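You operate a simulated robot arm through the tools that you are given. There is no shell and no other tool. Be economical: measure what you need, move in short steps, check, and stop when the job is done.

The job below is to be done with a simulated robot arm. You get a single attempt, and the scene is never put back.

Task
Shut the grey drawer.

It is judged by the outcome, as a careful person would: the job done as asked, and still so three seconds after it is handed in. It fails if anything else is knocked over, pushed out of place, dropped, spilled or broken.

Robot
A 7-joint arm with a two-finger parallel gripper, fixed in place. Base frame: the origin is at the foot of the arm, x ahead of it, y to its left, z up. Readings come in m, rad, newtons and seconds.
With the tool pointing down near the work surface it reaches from about 0.28 to 0.68 m from the base axis. Its first joint turns from -1.152 to 1.152 rad. Payload 1.57 kg.
The tool frame sits at the grasp point between the pads (the TCP): z along the fingers, y along the line on which they close. The tips reach 0.03 m beyond it. Largest opening 0.11 m; finger width 0.024, thickness 0.012; the body of the gripper, 0.048 by 0.112 m, starts 0.078 m behind the TCP.
Orientation is told as [roll, pitch, yaw] about the base's x, y, z axes, in that order, counted from this pose: with the fingers straight down and closing along the base's y, the tool's x points along the base's -x, its y along +y and its z along -z.

Tools
- The arm moves only by the tool move_arm. Its arguments are lists of equal length, an entry for each row: "gripper": the opening in per cent of the stroke, from 0 (shut) to 100 (fully open); "dp": the shift along the tool's x, y, z in cm, a list of three; "delta_rot": the turn, a rotation vector about the tool's x, y, z in rad, a list of three. In form: {"gripper": [gripper, ...], "dp": [[x, y, z], ...], "delta_rot": [[rx, ry, rz], ...]}. A call has 1 to 20 rows; each row shifts and turns the commanded pose from where the row before left it, along the tool's axes as they then stand. Each row takes 0.2 s and may step no farther than 0.05 m and 0.15 rad from the row before; otherwise, or with a gripper value out of range, the whole call is refused. A pose out of reach is approached as far as the arm can. The call stops where the force on the tool passes 40 N (or 10 N more than at its start, if that is more) or the arm is blocked; 0.2 s more then pass. Each finger travels about 0.108 m/s and halts on what it meets, pressing with about 39 N; the grip force reading is that of the motor and also rises with nothing between the fingers. The clock runs only during rows and for 0.2 s after the last one: add rows that do not move to give the fingers time. The reply holds the time, the measured pose of the TCP, the force on the tool along the base axes, the opening and the grip force, in the units named above and with some noise, and new pictures: "views" is both (left out), scene, wrist or none.
- Cameras (640 x 400 px; columns grow to the right, rows downward): "scene" is fixed at [0.1669, -0.3982, 1.388]; the picture's right is [0.75, -0.67, 0.00], its down [-0.47, -0.52, -0.71] and it looks along [0.48, 0.53, -0.70] (base axes); focal length 352 px, centre (320, 200). "wrist" rides on the gripper at [-0.036, 0, -0.08] in the tool frame; the picture's right is [0.00, -1.00, 0.00], its down [0.97, 0.00, -0.24] and it looks along [0.24, 0.00, 0.97] (tool axes); focal length 218 px, centre (320, 200).
- locate(camera, pixels): there is no depth. For up to 12 entries [column, row, z] of the newest picture of that camera ("zoom" is the newest enlarged one), the place [x, y] in the base frame at which the ray of that pixel passes the height z, good to about 0.003 m. It takes no simulated time.
- zoom(camera, box): a new picture of the part [left, top, right, bottom] of that camera's present view, enlarged. It takes no simulated time.
- hand_in(): hands the job in; it is judged then, once.

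Keep the steps short. Do not move on a guess: measure, check each grasp and each placing, and mend mistakes. In all there are 60 turns and 120 pictures (those below and enlarged ones count). Leave the gripper open and the arm clear of the work at the hand-in unless told otherwise, and finish with a single line.

The tools are called after ">>>" by a JSON object that holds its "fn" and its "kwargs". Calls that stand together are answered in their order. move_arm: Moves the arm, as the interface text tells. Its arguments: {"type":"object","properties":{"gripper":{"type":"array","items":{"type":"number"}},"dp":{"type":"array","items":{"type":"array","items":{"type":"number"}}},"delta_rot":{"type":"array","items":{"type":"array","items":{"type":"number"}}},"views":{"type":"string","enum":["both","scene","wrist","none"]}},"required":["gripper","dp","delta_rot"]} The other tools are called the same way: locate (camera, pixels) gives the place at which the rays of pixels pass given heights; zoom (camera, box) takes an enlarged picture of a part of a camera's view; hand_in () hands the job in.

At the start:

```text
time: 0.0
ee_pos: [0.4469, -0.1239, 0.9744]
ee_rot: [0.0, 0.0, 0.001]
ft_force: [0.2, -0.5, 1.3]
grip_width: 0.1097
grip_force: 0.0
```

scene: 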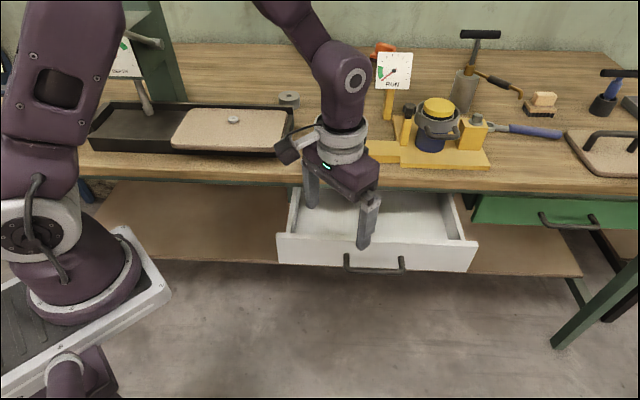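
wrist: 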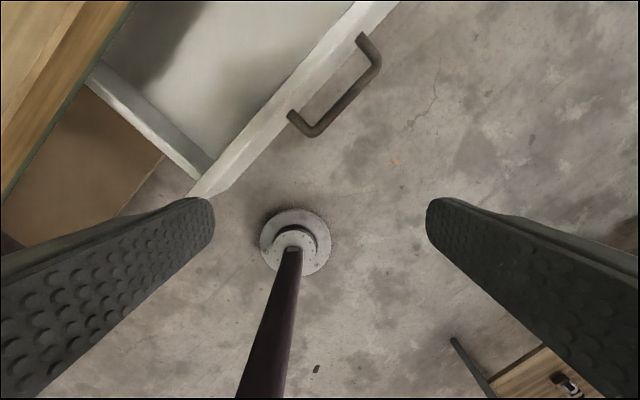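

The white-grey drawer is open under the bench edge and its handle faces the camera. I'll measure the drawer front, its handle and the bench edge.

>>> {"fn": "locate", "kwargs": {"camera": "scene", "pixels": [[278, 234, 0.68], [477, 242, 0.68], [278, 234, 0.65], [477, 242, 0.65], [346, 255, 0.62], [403, 257, 0.62], [346, 268, 0.62], [403, 272, 0.62], [80, 172, 0.73], [460, 190, 0.73], [638, 192, 0.73]]}}

>>> {"fn": "locate", "kwargs": {"camera": "wrist", "pixels": [[190, 195, 0.68], [400, 0, 0.68], [190, 195, 0.65], [400, 0, 0.65], [290, 115, 0.62], [362, 38, 0.62], [312, 135, 0.62], [380, 60, 0.62], [5, 195, 0.73], [135, 0, 0.73]]}}

>>> {"fn": "zoom", "kwargs": {"camera": "scene", "box": [240, 140, 520, 315]}}

```text
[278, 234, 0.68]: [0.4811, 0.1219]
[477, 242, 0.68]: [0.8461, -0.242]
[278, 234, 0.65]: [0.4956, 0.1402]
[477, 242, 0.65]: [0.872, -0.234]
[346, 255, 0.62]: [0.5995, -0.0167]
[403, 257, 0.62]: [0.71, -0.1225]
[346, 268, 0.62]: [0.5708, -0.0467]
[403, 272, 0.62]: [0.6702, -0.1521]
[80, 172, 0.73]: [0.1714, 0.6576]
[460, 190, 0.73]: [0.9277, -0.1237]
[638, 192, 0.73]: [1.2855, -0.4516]
```

```text
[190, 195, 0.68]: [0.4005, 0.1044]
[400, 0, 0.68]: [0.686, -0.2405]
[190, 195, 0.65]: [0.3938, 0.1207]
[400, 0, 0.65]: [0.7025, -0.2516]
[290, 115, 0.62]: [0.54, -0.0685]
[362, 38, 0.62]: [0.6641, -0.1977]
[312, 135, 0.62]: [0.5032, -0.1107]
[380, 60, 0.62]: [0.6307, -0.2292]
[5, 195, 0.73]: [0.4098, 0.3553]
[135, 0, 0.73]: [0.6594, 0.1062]
```

```text
2.29 times, centred on (380, 228) of scene
```

zoom: 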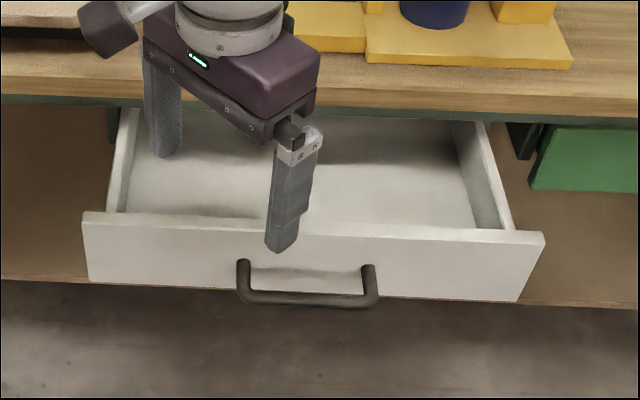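

The estimates from the two cameras need to agree on height, so I'll enlarge the wrist view to pick out the corners.

>>> {"fn": "zoom", "kwargs": {"camera": "wrist", "box": [80, 0, 420, 212]}}

```text
1.88 times, centred on (250, 106) of wrist
```

zoom: 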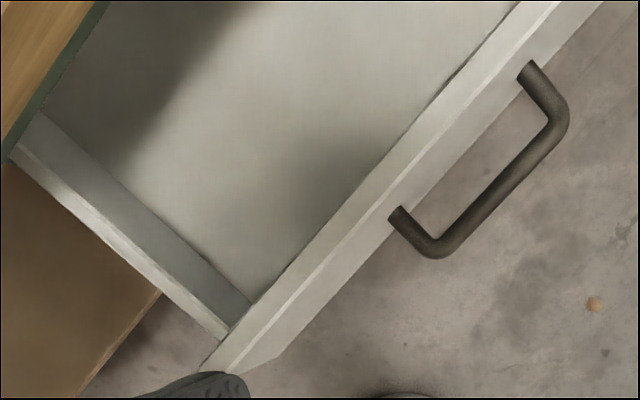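

Now I'll match the same points at several heights: the top-left outer corner, a second point on the top outer edge, and the handle bar corners.

>>> {"fn": "locate", "kwargs": {"camera": "scene", "pixels": [[276.5, 237, 0.68], [276.5, 237, 0.6], [476, 246, 0.68], [476, 246, 0.6], [348, 269, 0.62], [348, 269, 0.54], [402, 271, 0.62], [402, 271, 0.54], [278, 265, 0.6], [278, 265, 0.52]]}}

>>> {"fn": "locate", "kwargs": {"camera": "wrist", "pixels": [[199.7, 198, 0.68], [199.7, 198, 0.6], [375, 2.7, 0.68], [375, 2.7, 0.6], [311, 132, 0.62], [311, 132, 0.54], [378, 62, 0.62], [378, 62, 0.54], [223.6, 191.5, 0.6], [223.6, 191.5, 0.52]]}}

```text
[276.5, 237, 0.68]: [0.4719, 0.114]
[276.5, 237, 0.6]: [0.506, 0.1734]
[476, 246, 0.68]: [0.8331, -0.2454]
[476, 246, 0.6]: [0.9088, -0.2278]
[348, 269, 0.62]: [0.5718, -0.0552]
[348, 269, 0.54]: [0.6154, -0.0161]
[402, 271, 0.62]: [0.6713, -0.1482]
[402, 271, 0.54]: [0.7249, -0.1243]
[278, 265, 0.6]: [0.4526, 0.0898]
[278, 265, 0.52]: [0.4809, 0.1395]
```

```text
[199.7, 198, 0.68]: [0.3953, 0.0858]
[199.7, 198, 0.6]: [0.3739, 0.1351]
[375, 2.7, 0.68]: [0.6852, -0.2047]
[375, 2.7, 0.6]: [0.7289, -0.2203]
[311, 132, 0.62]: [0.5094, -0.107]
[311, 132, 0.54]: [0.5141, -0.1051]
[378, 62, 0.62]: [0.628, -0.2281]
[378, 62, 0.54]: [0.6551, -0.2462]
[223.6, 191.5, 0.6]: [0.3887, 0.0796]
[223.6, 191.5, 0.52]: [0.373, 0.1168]
```

The two views agree on a drawer front running at about 45°. The top edge is near z≈0.81 and the handle bar near z≈0.75, with its centre at about (0.54, -0.16). The push direction is about (+0.7, +0.7). I'll turn the tool 45° in place, clear of everything, and shut the fingers. Then I'll measure again.

>>> {"fn": "move_arm", "kwargs": {"gripper": [80, 60, 40, 20, 0, 0, 0], "dp": [[0, 0, 0], [0, 0, 0], [0, 0, 0], [0, 0, 0], [0, 0, 0], [0, 0, 0], [0, 0, 0]], "delta_rot": [[0, 0, -0.131], [0, 0, -0.131], [0, 0, -0.131], [0, 0, -0.131], [0, 0, -0.131], [0, 0, -0.13], [0, 0, 0]]}}

```text
time: 1.6
ee_pos: [0.447, -0.1236, 0.9743]
ee_rot: [0.002, 0.0, 0.789]
ft_force: [-0.2, -0.2, 0.6]
grip_width: 0.0
grip_force: 21.3
```

scene: 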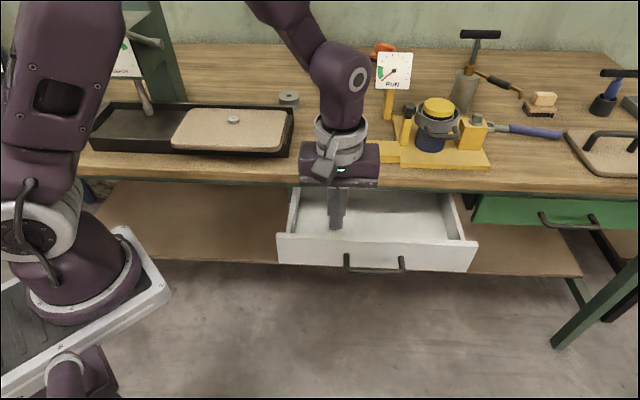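
wrist: 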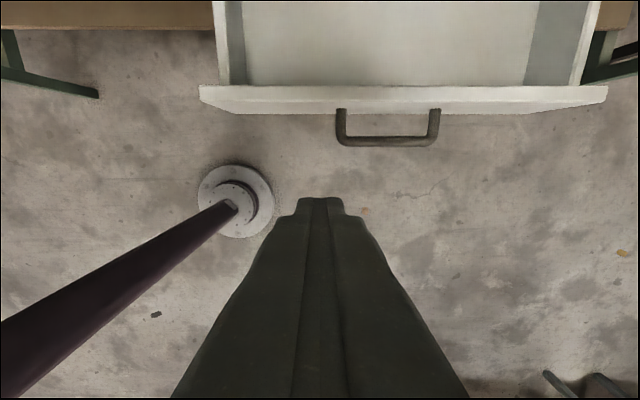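

The drawer now lies square in the wrist picture. I'll cross-check its corners and handle at the new height guesses.

>>> {"fn": "locate", "kwargs": {"camera": "wrist", "pixels": [[200, 88, 0.73], [200, 88, 0.81], [608, 88, 0.73], [608, 88, 0.81], [343, 142, 0.68], [343, 142, 0.76], [435, 142, 0.68], [435, 142, 0.76]]}}

>>> {"fn": "locate", "kwargs": {"camera": "scene", "pixels": [[276.5, 237, 0.73], [276.5, 237, 0.81], [476, 246, 0.73], [476, 246, 0.81], [348, 268, 0.68], [348, 268, 0.76], [402, 271, 0.68], [402, 271, 0.76]]}}

```text
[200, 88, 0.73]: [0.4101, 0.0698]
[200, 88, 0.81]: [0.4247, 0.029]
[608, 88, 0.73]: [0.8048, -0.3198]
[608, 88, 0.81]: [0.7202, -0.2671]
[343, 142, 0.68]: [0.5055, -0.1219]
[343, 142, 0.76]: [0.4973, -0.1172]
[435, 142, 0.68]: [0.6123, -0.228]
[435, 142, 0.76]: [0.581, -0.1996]
```

```text
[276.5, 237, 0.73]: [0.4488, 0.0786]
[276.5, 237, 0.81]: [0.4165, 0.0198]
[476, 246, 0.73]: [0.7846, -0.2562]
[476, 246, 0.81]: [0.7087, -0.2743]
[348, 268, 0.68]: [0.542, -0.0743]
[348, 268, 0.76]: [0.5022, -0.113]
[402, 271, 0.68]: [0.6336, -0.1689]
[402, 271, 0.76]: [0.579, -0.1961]
```

Both views now agree: the front's top edge is at z≈0.805 and n≈0.32 (n being distance along the push direction). The handle bar is at z≈0.76 and n≈0.267, with its centre 0.493 along the front. I'll go in front of the handle's middle, back off 3 cm and go down part way.

>>> {"fn": "move_arm", "kwargs": {"gripper": [0, 0, 0, 0, 0, 0, 0], "dp": [[1, -3, 0], [1, -3, 0], [1, -3, 0], [0, 0, 3], [0, 0, 3], [0, 0, 3], [0, 0, 3]], "delta_rot": [[0, 0, 0], [0, 0, 0], [0, 0, 0], [0, -0.1, 0], [0, -0.1, 0], [0, -0.1, 0], [0, -0.1, 0]]}}

```text
time: 3.2
ee_pos: [0.5026, -0.1937, 0.8539]
ee_rot: [-0.001, -0.402, 0.784]
ft_force: [-0.1, -0.4, -0.3]
grip_width: 0.0001
grip_force: 21.5
```

scene: 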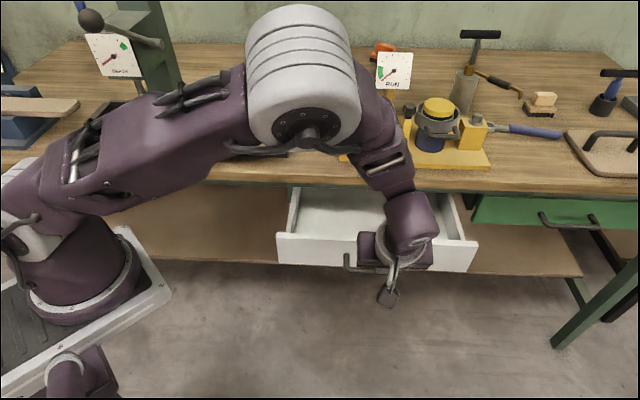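
wrist: 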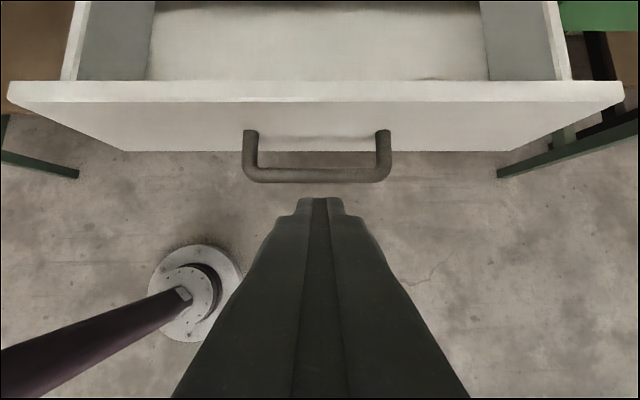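

The fingers are centred on the handle, which shows at columns 243–391. I'll go down 8.4 cm and back off 1 cm, so the fingertips sit level with the bar without touching it.

>>> {"fn": "move_arm", "kwargs": {"gripper": [0, 0, 0], "dp": [[1.4, 0, 2.45], [1.4, 0, 2.45], [1.4, 0, 2.45]], "delta_rot": [[0, 0, 0], [0, 0, 0], [0, 0, 0]]}}

```text
time: 4.0
ee_pos: [0.4951, -0.2023, 0.7705]
ee_rot: [0.0, -0.399, 0.784]
ft_force: [0.4, -0.2, 0.7]
grip_width: 0.0
grip_force: 21.6
```

scene: 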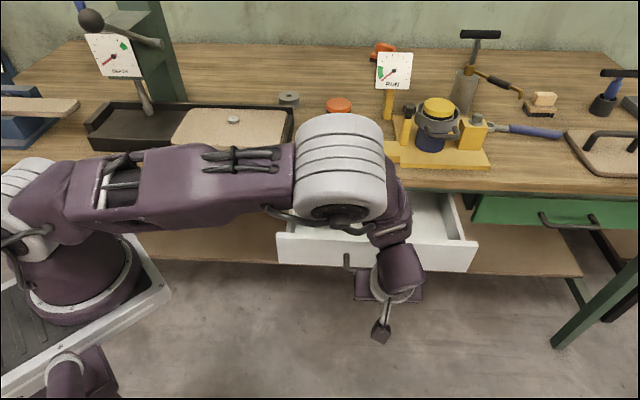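
wrist: 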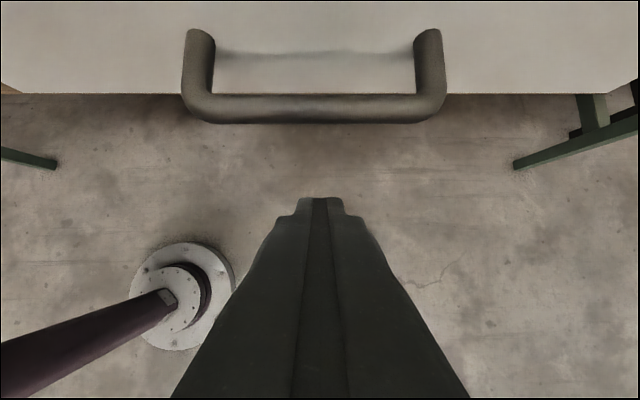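

The tips are level with the bar, about 3–4 cm in front of it. I'll go straight ahead 4.5 cm in small steps and look for contact.

>>> {"fn": "move_arm", "kwargs": {"gripper": [0, 0, 0, 0, 0], "dp": [[-0.92, 0, 0.39], [-0.92, 0, 0.39], [-0.92, 0, 0.39], [-0.92, 0, 0.39], [-0.46, 0, 0.2]], "delta_rot": [[0, 0, 0], [0, 0, 0], [0, 0, 0], [0, 0, 0], [0, 0, 0]]}}

```text
time: 5.2
ee_pos: [0.5267, -0.1707, 0.7707]
ee_rot: [0.002, -0.401, 0.786]
ft_force: [-1.9, -1.2, -0.9]
grip_width: 0.0002
grip_force: 21.2
```

scene: 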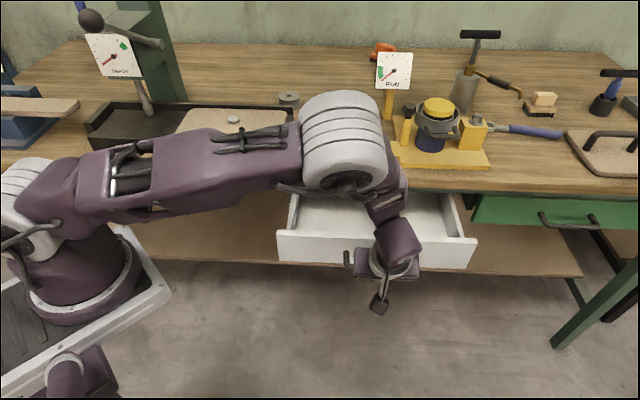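
wrist: 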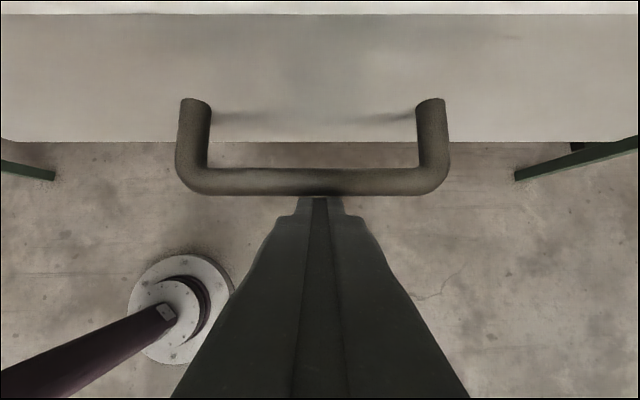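

The fingers are touching the bar, with about 2 N reading back along the push direction. I'll keep pushing 6 cm in 1 cm steps.

>>> {"fn": "move_arm", "kwargs": {"gripper": [0, 0, 0, 0, 0, 0], "dp": [[-0.92, 0, 0.39], [-0.92, 0, 0.39], [-0.92, 0, 0.39], [-0.92, 0, 0.39], [-0.92, 0, 0.39], [-0.92, 0, 0.39]], "delta_rot": [[0, 0, 0], [0, 0, 0], [0, 0, 0], [0, 0, 0], [0, 0, 0], [0, 0, 0]]}}

```text
time: 6.6
ee_pos: [0.5701, -0.1277, 0.7703]
ee_rot: [0.0, -0.4, 0.786]
ft_force: [0.2, -0.4, 0.3]
grip_width: 0.0
grip_force: 21.3
```

scene: 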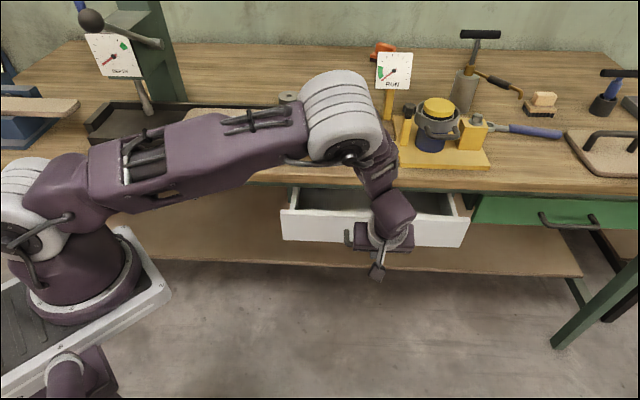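
wrist: 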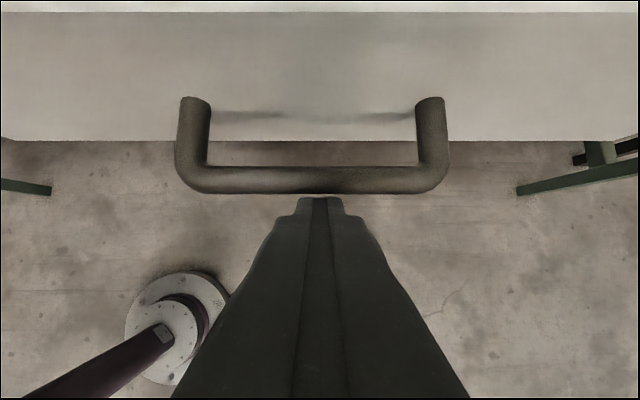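

The drawer is sliding freely and has moved about 6 cm, but a gap remains under the bench edge. I'll push 4 cm more.

>>> {"fn": "move_arm", "kwargs": {"gripper": [0, 0, 0, 0], "dp": [[-0.92, 0, 0.39], [-0.92, 0, 0.39], [-0.92, 0, 0.39], [-0.92, 0, 0.39]], "delta_rot": [[0, 0, 0], [0, 0, 0], [0, 0, 0], [0, 0, 0]]}}

>>> {"fn": "zoom", "kwargs": {"camera": "scene", "box": [240, 140, 520, 315]}}

```text
time: 7.6
ee_pos: [0.5992, -0.0989, 0.7712]
ee_rot: [0.0, -0.403, 0.786]
ft_force: [0.4, -0.1, -0.2]
grip_width: 0.0002
grip_force: 21.0
```

scene: 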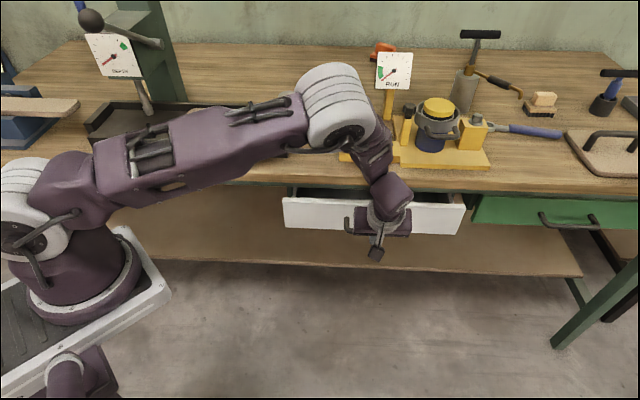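
wrist: 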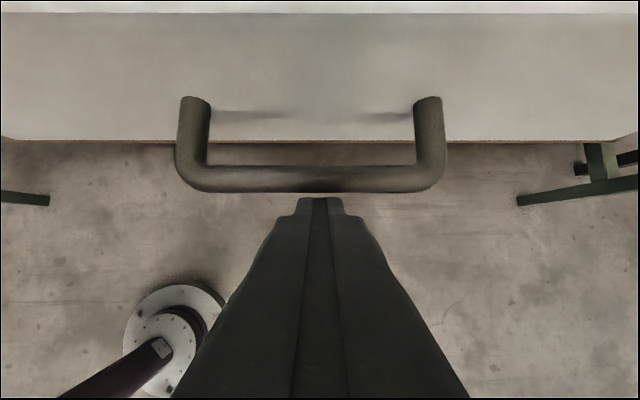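

```text
2.29 times, centred on (380, 228) of scene
```

zoom: 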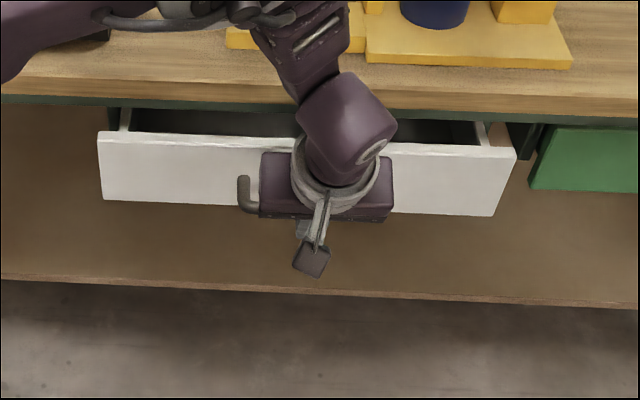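

About 10 cm is done and a small gap still shows behind the front. The arm is clear of the bench edge, so I'll push 3 cm more in smaller steps and watch the force for the end stop.

>>> {"fn": "move_arm", "kwargs": {"gripper": [0, 0, 0, 0, 0, 0], "dp": [[-0.46, 0, 0.195], [-0.46, 0, 0.195], [-0.46, 0, 0.195], [-0.46, 0, 0.195], [-0.46, 0, 0.195], [-0.46, 0, 0.195]], "delta_rot": [[0, 0, 0], [0, 0, 0], [0, 0, 0], [0, 0, 0], [0, 0, 0], [0, 0, 0]]}}

>>> {"fn": "zoom", "kwargs": {"camera": "scene", "box": [240, 140, 520, 315]}}

```text
time: 9.0
ee_pos: [0.6187, -0.0799, 0.7717]
ee_rot: [-0.001, -0.4, 0.786]
ft_force: [-0.4, -0.9, -0.4]
grip_width: 0.0
grip_force: 21.5
```

scene: 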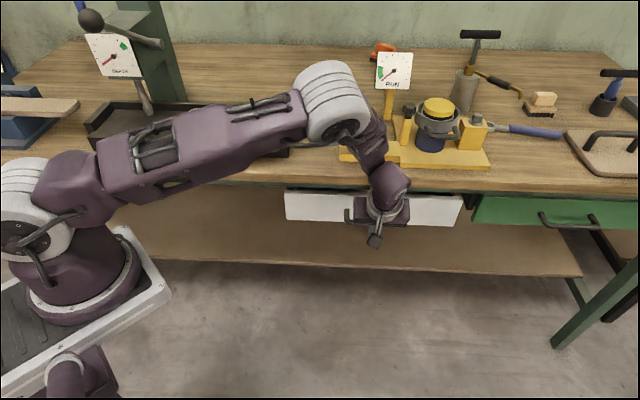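
wrist: 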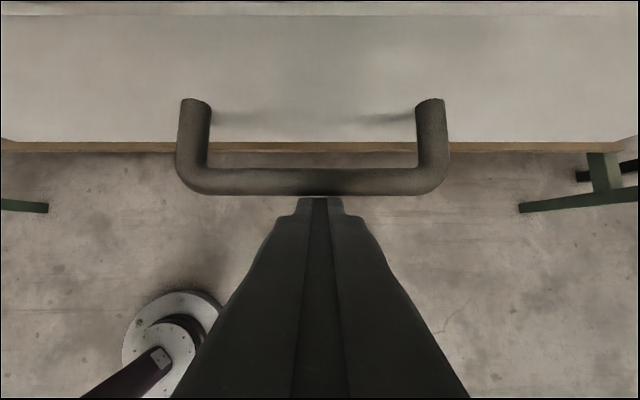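

```text
2.29 times, centred on (380, 228) of scene
```

zoom: 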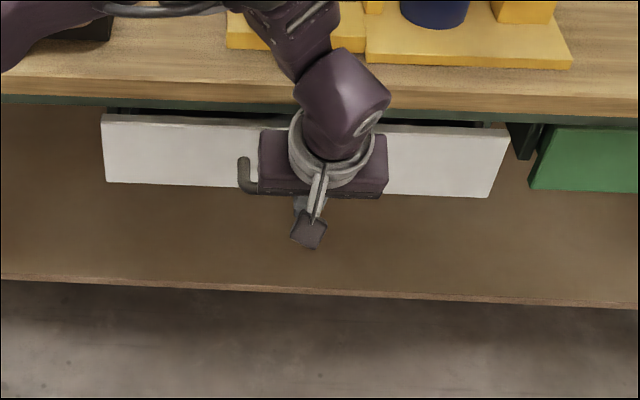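

It's still sliding freely, at n=0.381, and the top gap is almost gone. I'll push 2 cm more in 0.5 cm steps.

>>> {"fn": "move_arm", "kwargs": {"gripper": [0, 0, 0, 0], "dp": [[-0.46, 0, 0.195], [-0.46, 0, 0.195], [-0.46, 0, 0.195], [-0.46, 0, 0.195]], "delta_rot": [[0, 0, 0], [0, 0, 0], [0, 0, 0], [0, 0, 0]]}}

>>> {"fn": "zoom", "kwargs": {"camera": "scene", "box": [240, 140, 520, 315]}}

```text
time: 10.0
ee_pos: [0.6304, -0.0682, 0.7699]
ee_rot: [0.002, -0.395, 0.784]
ft_force: [-14.6, -15.7, 0.1]
grip_width: 0.0
grip_force: 21.0
```

scene: 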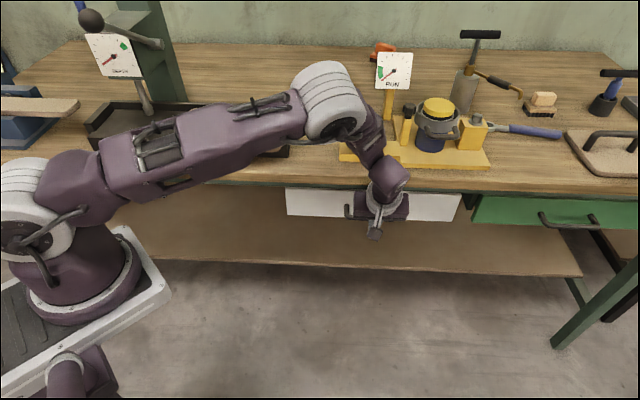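
wrist: 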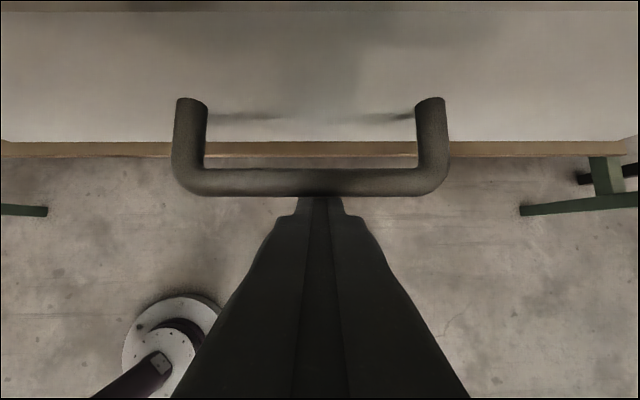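

```text
2.29 times, centred on (380, 228) of scene
```

zoom: 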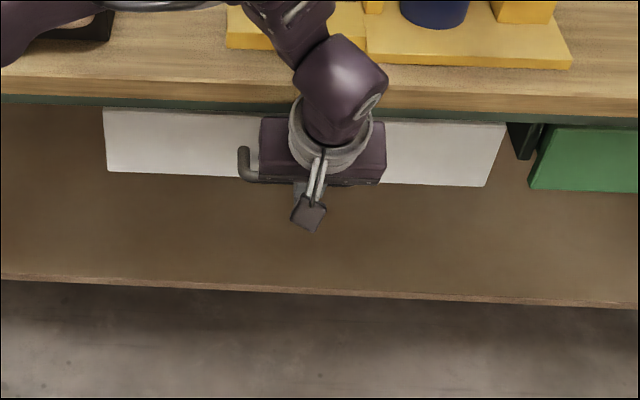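

The force has risen to 21 N straight back along the push direction, and the front lines up with the closed green drawer. That looks like the end stop, so I'll nudge 4 mm more to confirm.

>>> {"fn": "move_arm", "kwargs": {"gripper": [0, 0], "dp": [[-0.37, 0, 0.156], [0, 0, 0]], "delta_rot": [[0, 0, 0], [0, 0, 0]], "views": "wrist"}}

```text
time: 10.4
ee_pos: [0.6325, -0.0672, 0.7689]
ee_rot: [0.003, -0.389, 0.78]
ft_force: [-1.3, -1.6, 0.1]
grip_width: 0.0
grip_force: 20.9
stopped in row 2: the force on the tool passed its limit (the readings are from after the stop); the commanded pose is now the measured one
```

wrist: 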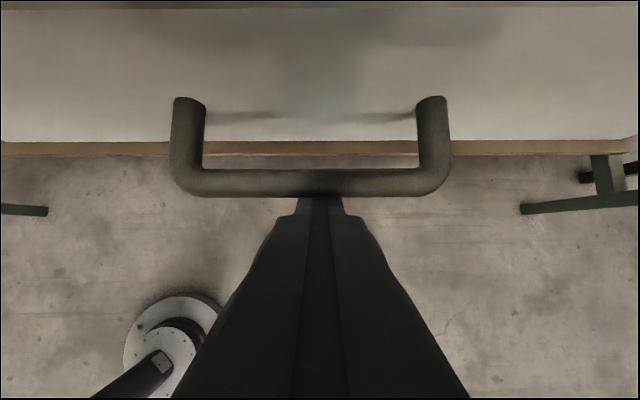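

It stopped hard with the force limit exceeded and no real travel, so the drawer is against its stop. I'll back straight off 12 cm without lifting.

>>> {"fn": "move_arm", "kwargs": {"gripper": [0, 0, 0, 0, 0, 0, 0], "dp": [[0.92, 0, -0.39], [1.84, 0, -0.78], [1.84, 0, -0.78], [1.84, 0, -0.78], [1.84, 0, -0.78], [1.84, 0, -0.78], [0.92, 0, -0.39]], "delta_rot": [[0, 0, 0], [0, 0, 0], [0, 0, 0], [0, 0, 0], [0, 0, 0], [0, 0, 0], [0, 0, 0]]}}

>>> {"fn": "zoom", "kwargs": {"camera": "scene", "box": [240, 140, 640, 315]}}

```text
time: 12.0
ee_pos: [0.5473, -0.1506, 0.7699]
ee_rot: [0.003, -0.388, 0.782]
ft_force: [0.7, 0.0, -0.1]
grip_width: 0.0001
grip_force: 21.1
```

scene: 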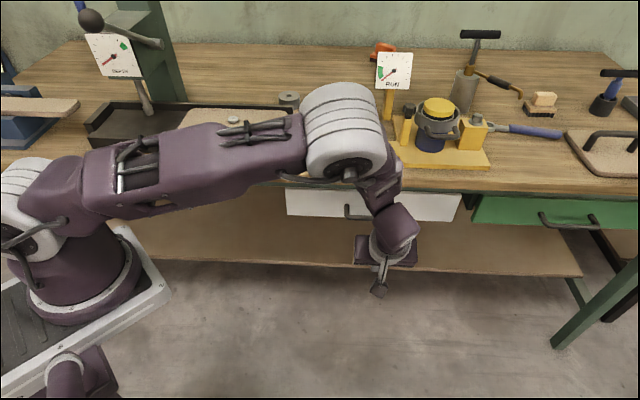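
wrist: 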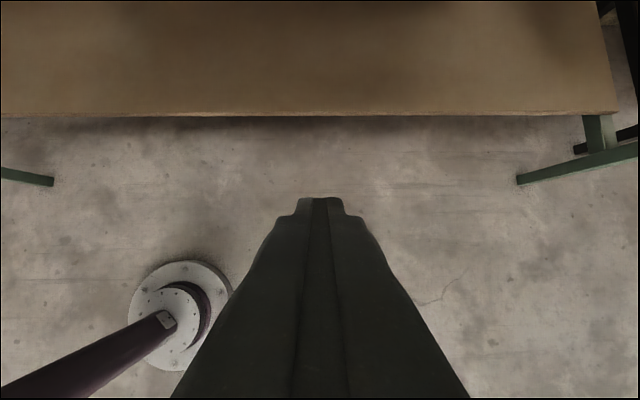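

```text
1.60 times, centred on (440, 228) of scene
```

zoom: 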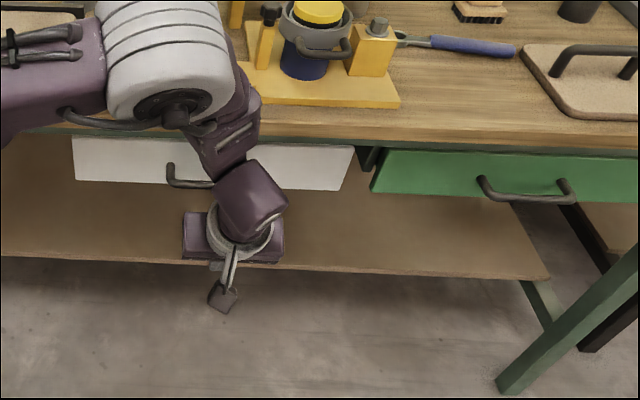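

The drawer stayed shut and its lower edge lines up with the green drawer's. I'll back off a little more, lift and open the gripper.

>>> {"fn": "move_arm", "kwargs": {"gripper": [0, 0, 0, 30, 60, 100, 100, 100, 100], "dp": [[1.84, 0, -0.78], [1.84, 0, -0.78], [1.84, 0, -0.78], [-1.17, 0, -2.76], [-1.17, 0, -2.76], [-1.17, 0, -2.76], [-1.17, 0, -2.76], [-1.17, 0, -2.76], [0, 0, 0]], "delta_rot": [[0, 0, 0], [0, 0, 0], [0, 0, 0], [0, 0, 0], [0, 0, 0], [0, 0, 0], [0, 0, 0], [0, 0, 0], [0, 0, 0]]}}

>>> {"fn": "zoom", "kwargs": {"camera": "scene", "box": [240, 140, 640, 315]}}

```text
time: 14.0
ee_pos: [0.5085, -0.1918, 0.9209]
ee_rot: [0.004, -0.388, 0.781]
ft_force: [0.0, 0.2, -0.4]
grip_width: 0.11
grip_force: 0.0
```

scene: 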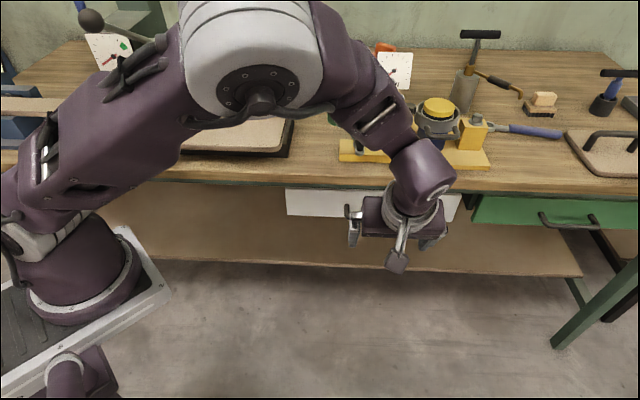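
wrist: 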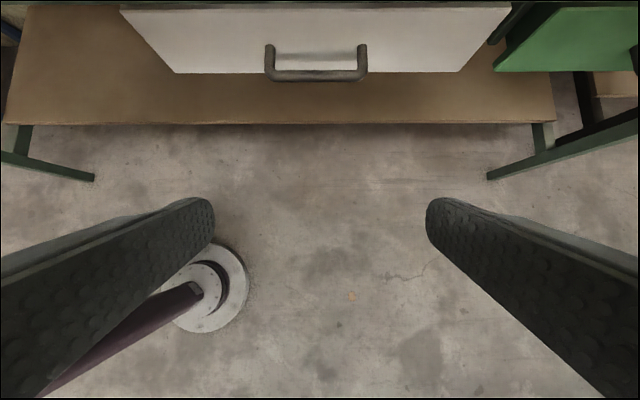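

```text
1.60 times, centred on (440, 228) of scene
```

zoom: 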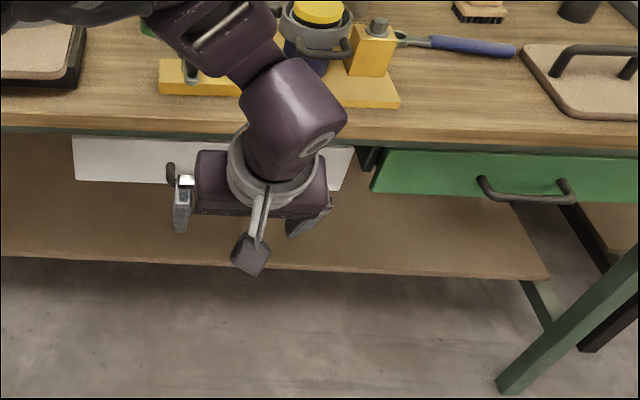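

The drawer's lower edge in the wrist view (row 72) is level with the green drawer's. The gripper is open, the arm is clear and nothing else has moved, so I'll hand in.

>>> {"fn": "hand_in", "kwargs": {}}

```text
The job is handed in.
```

The grey drawer is shut against its stop and level with the green one; the gripper is open, the arm is clear, and I saw nothing else disturbed.
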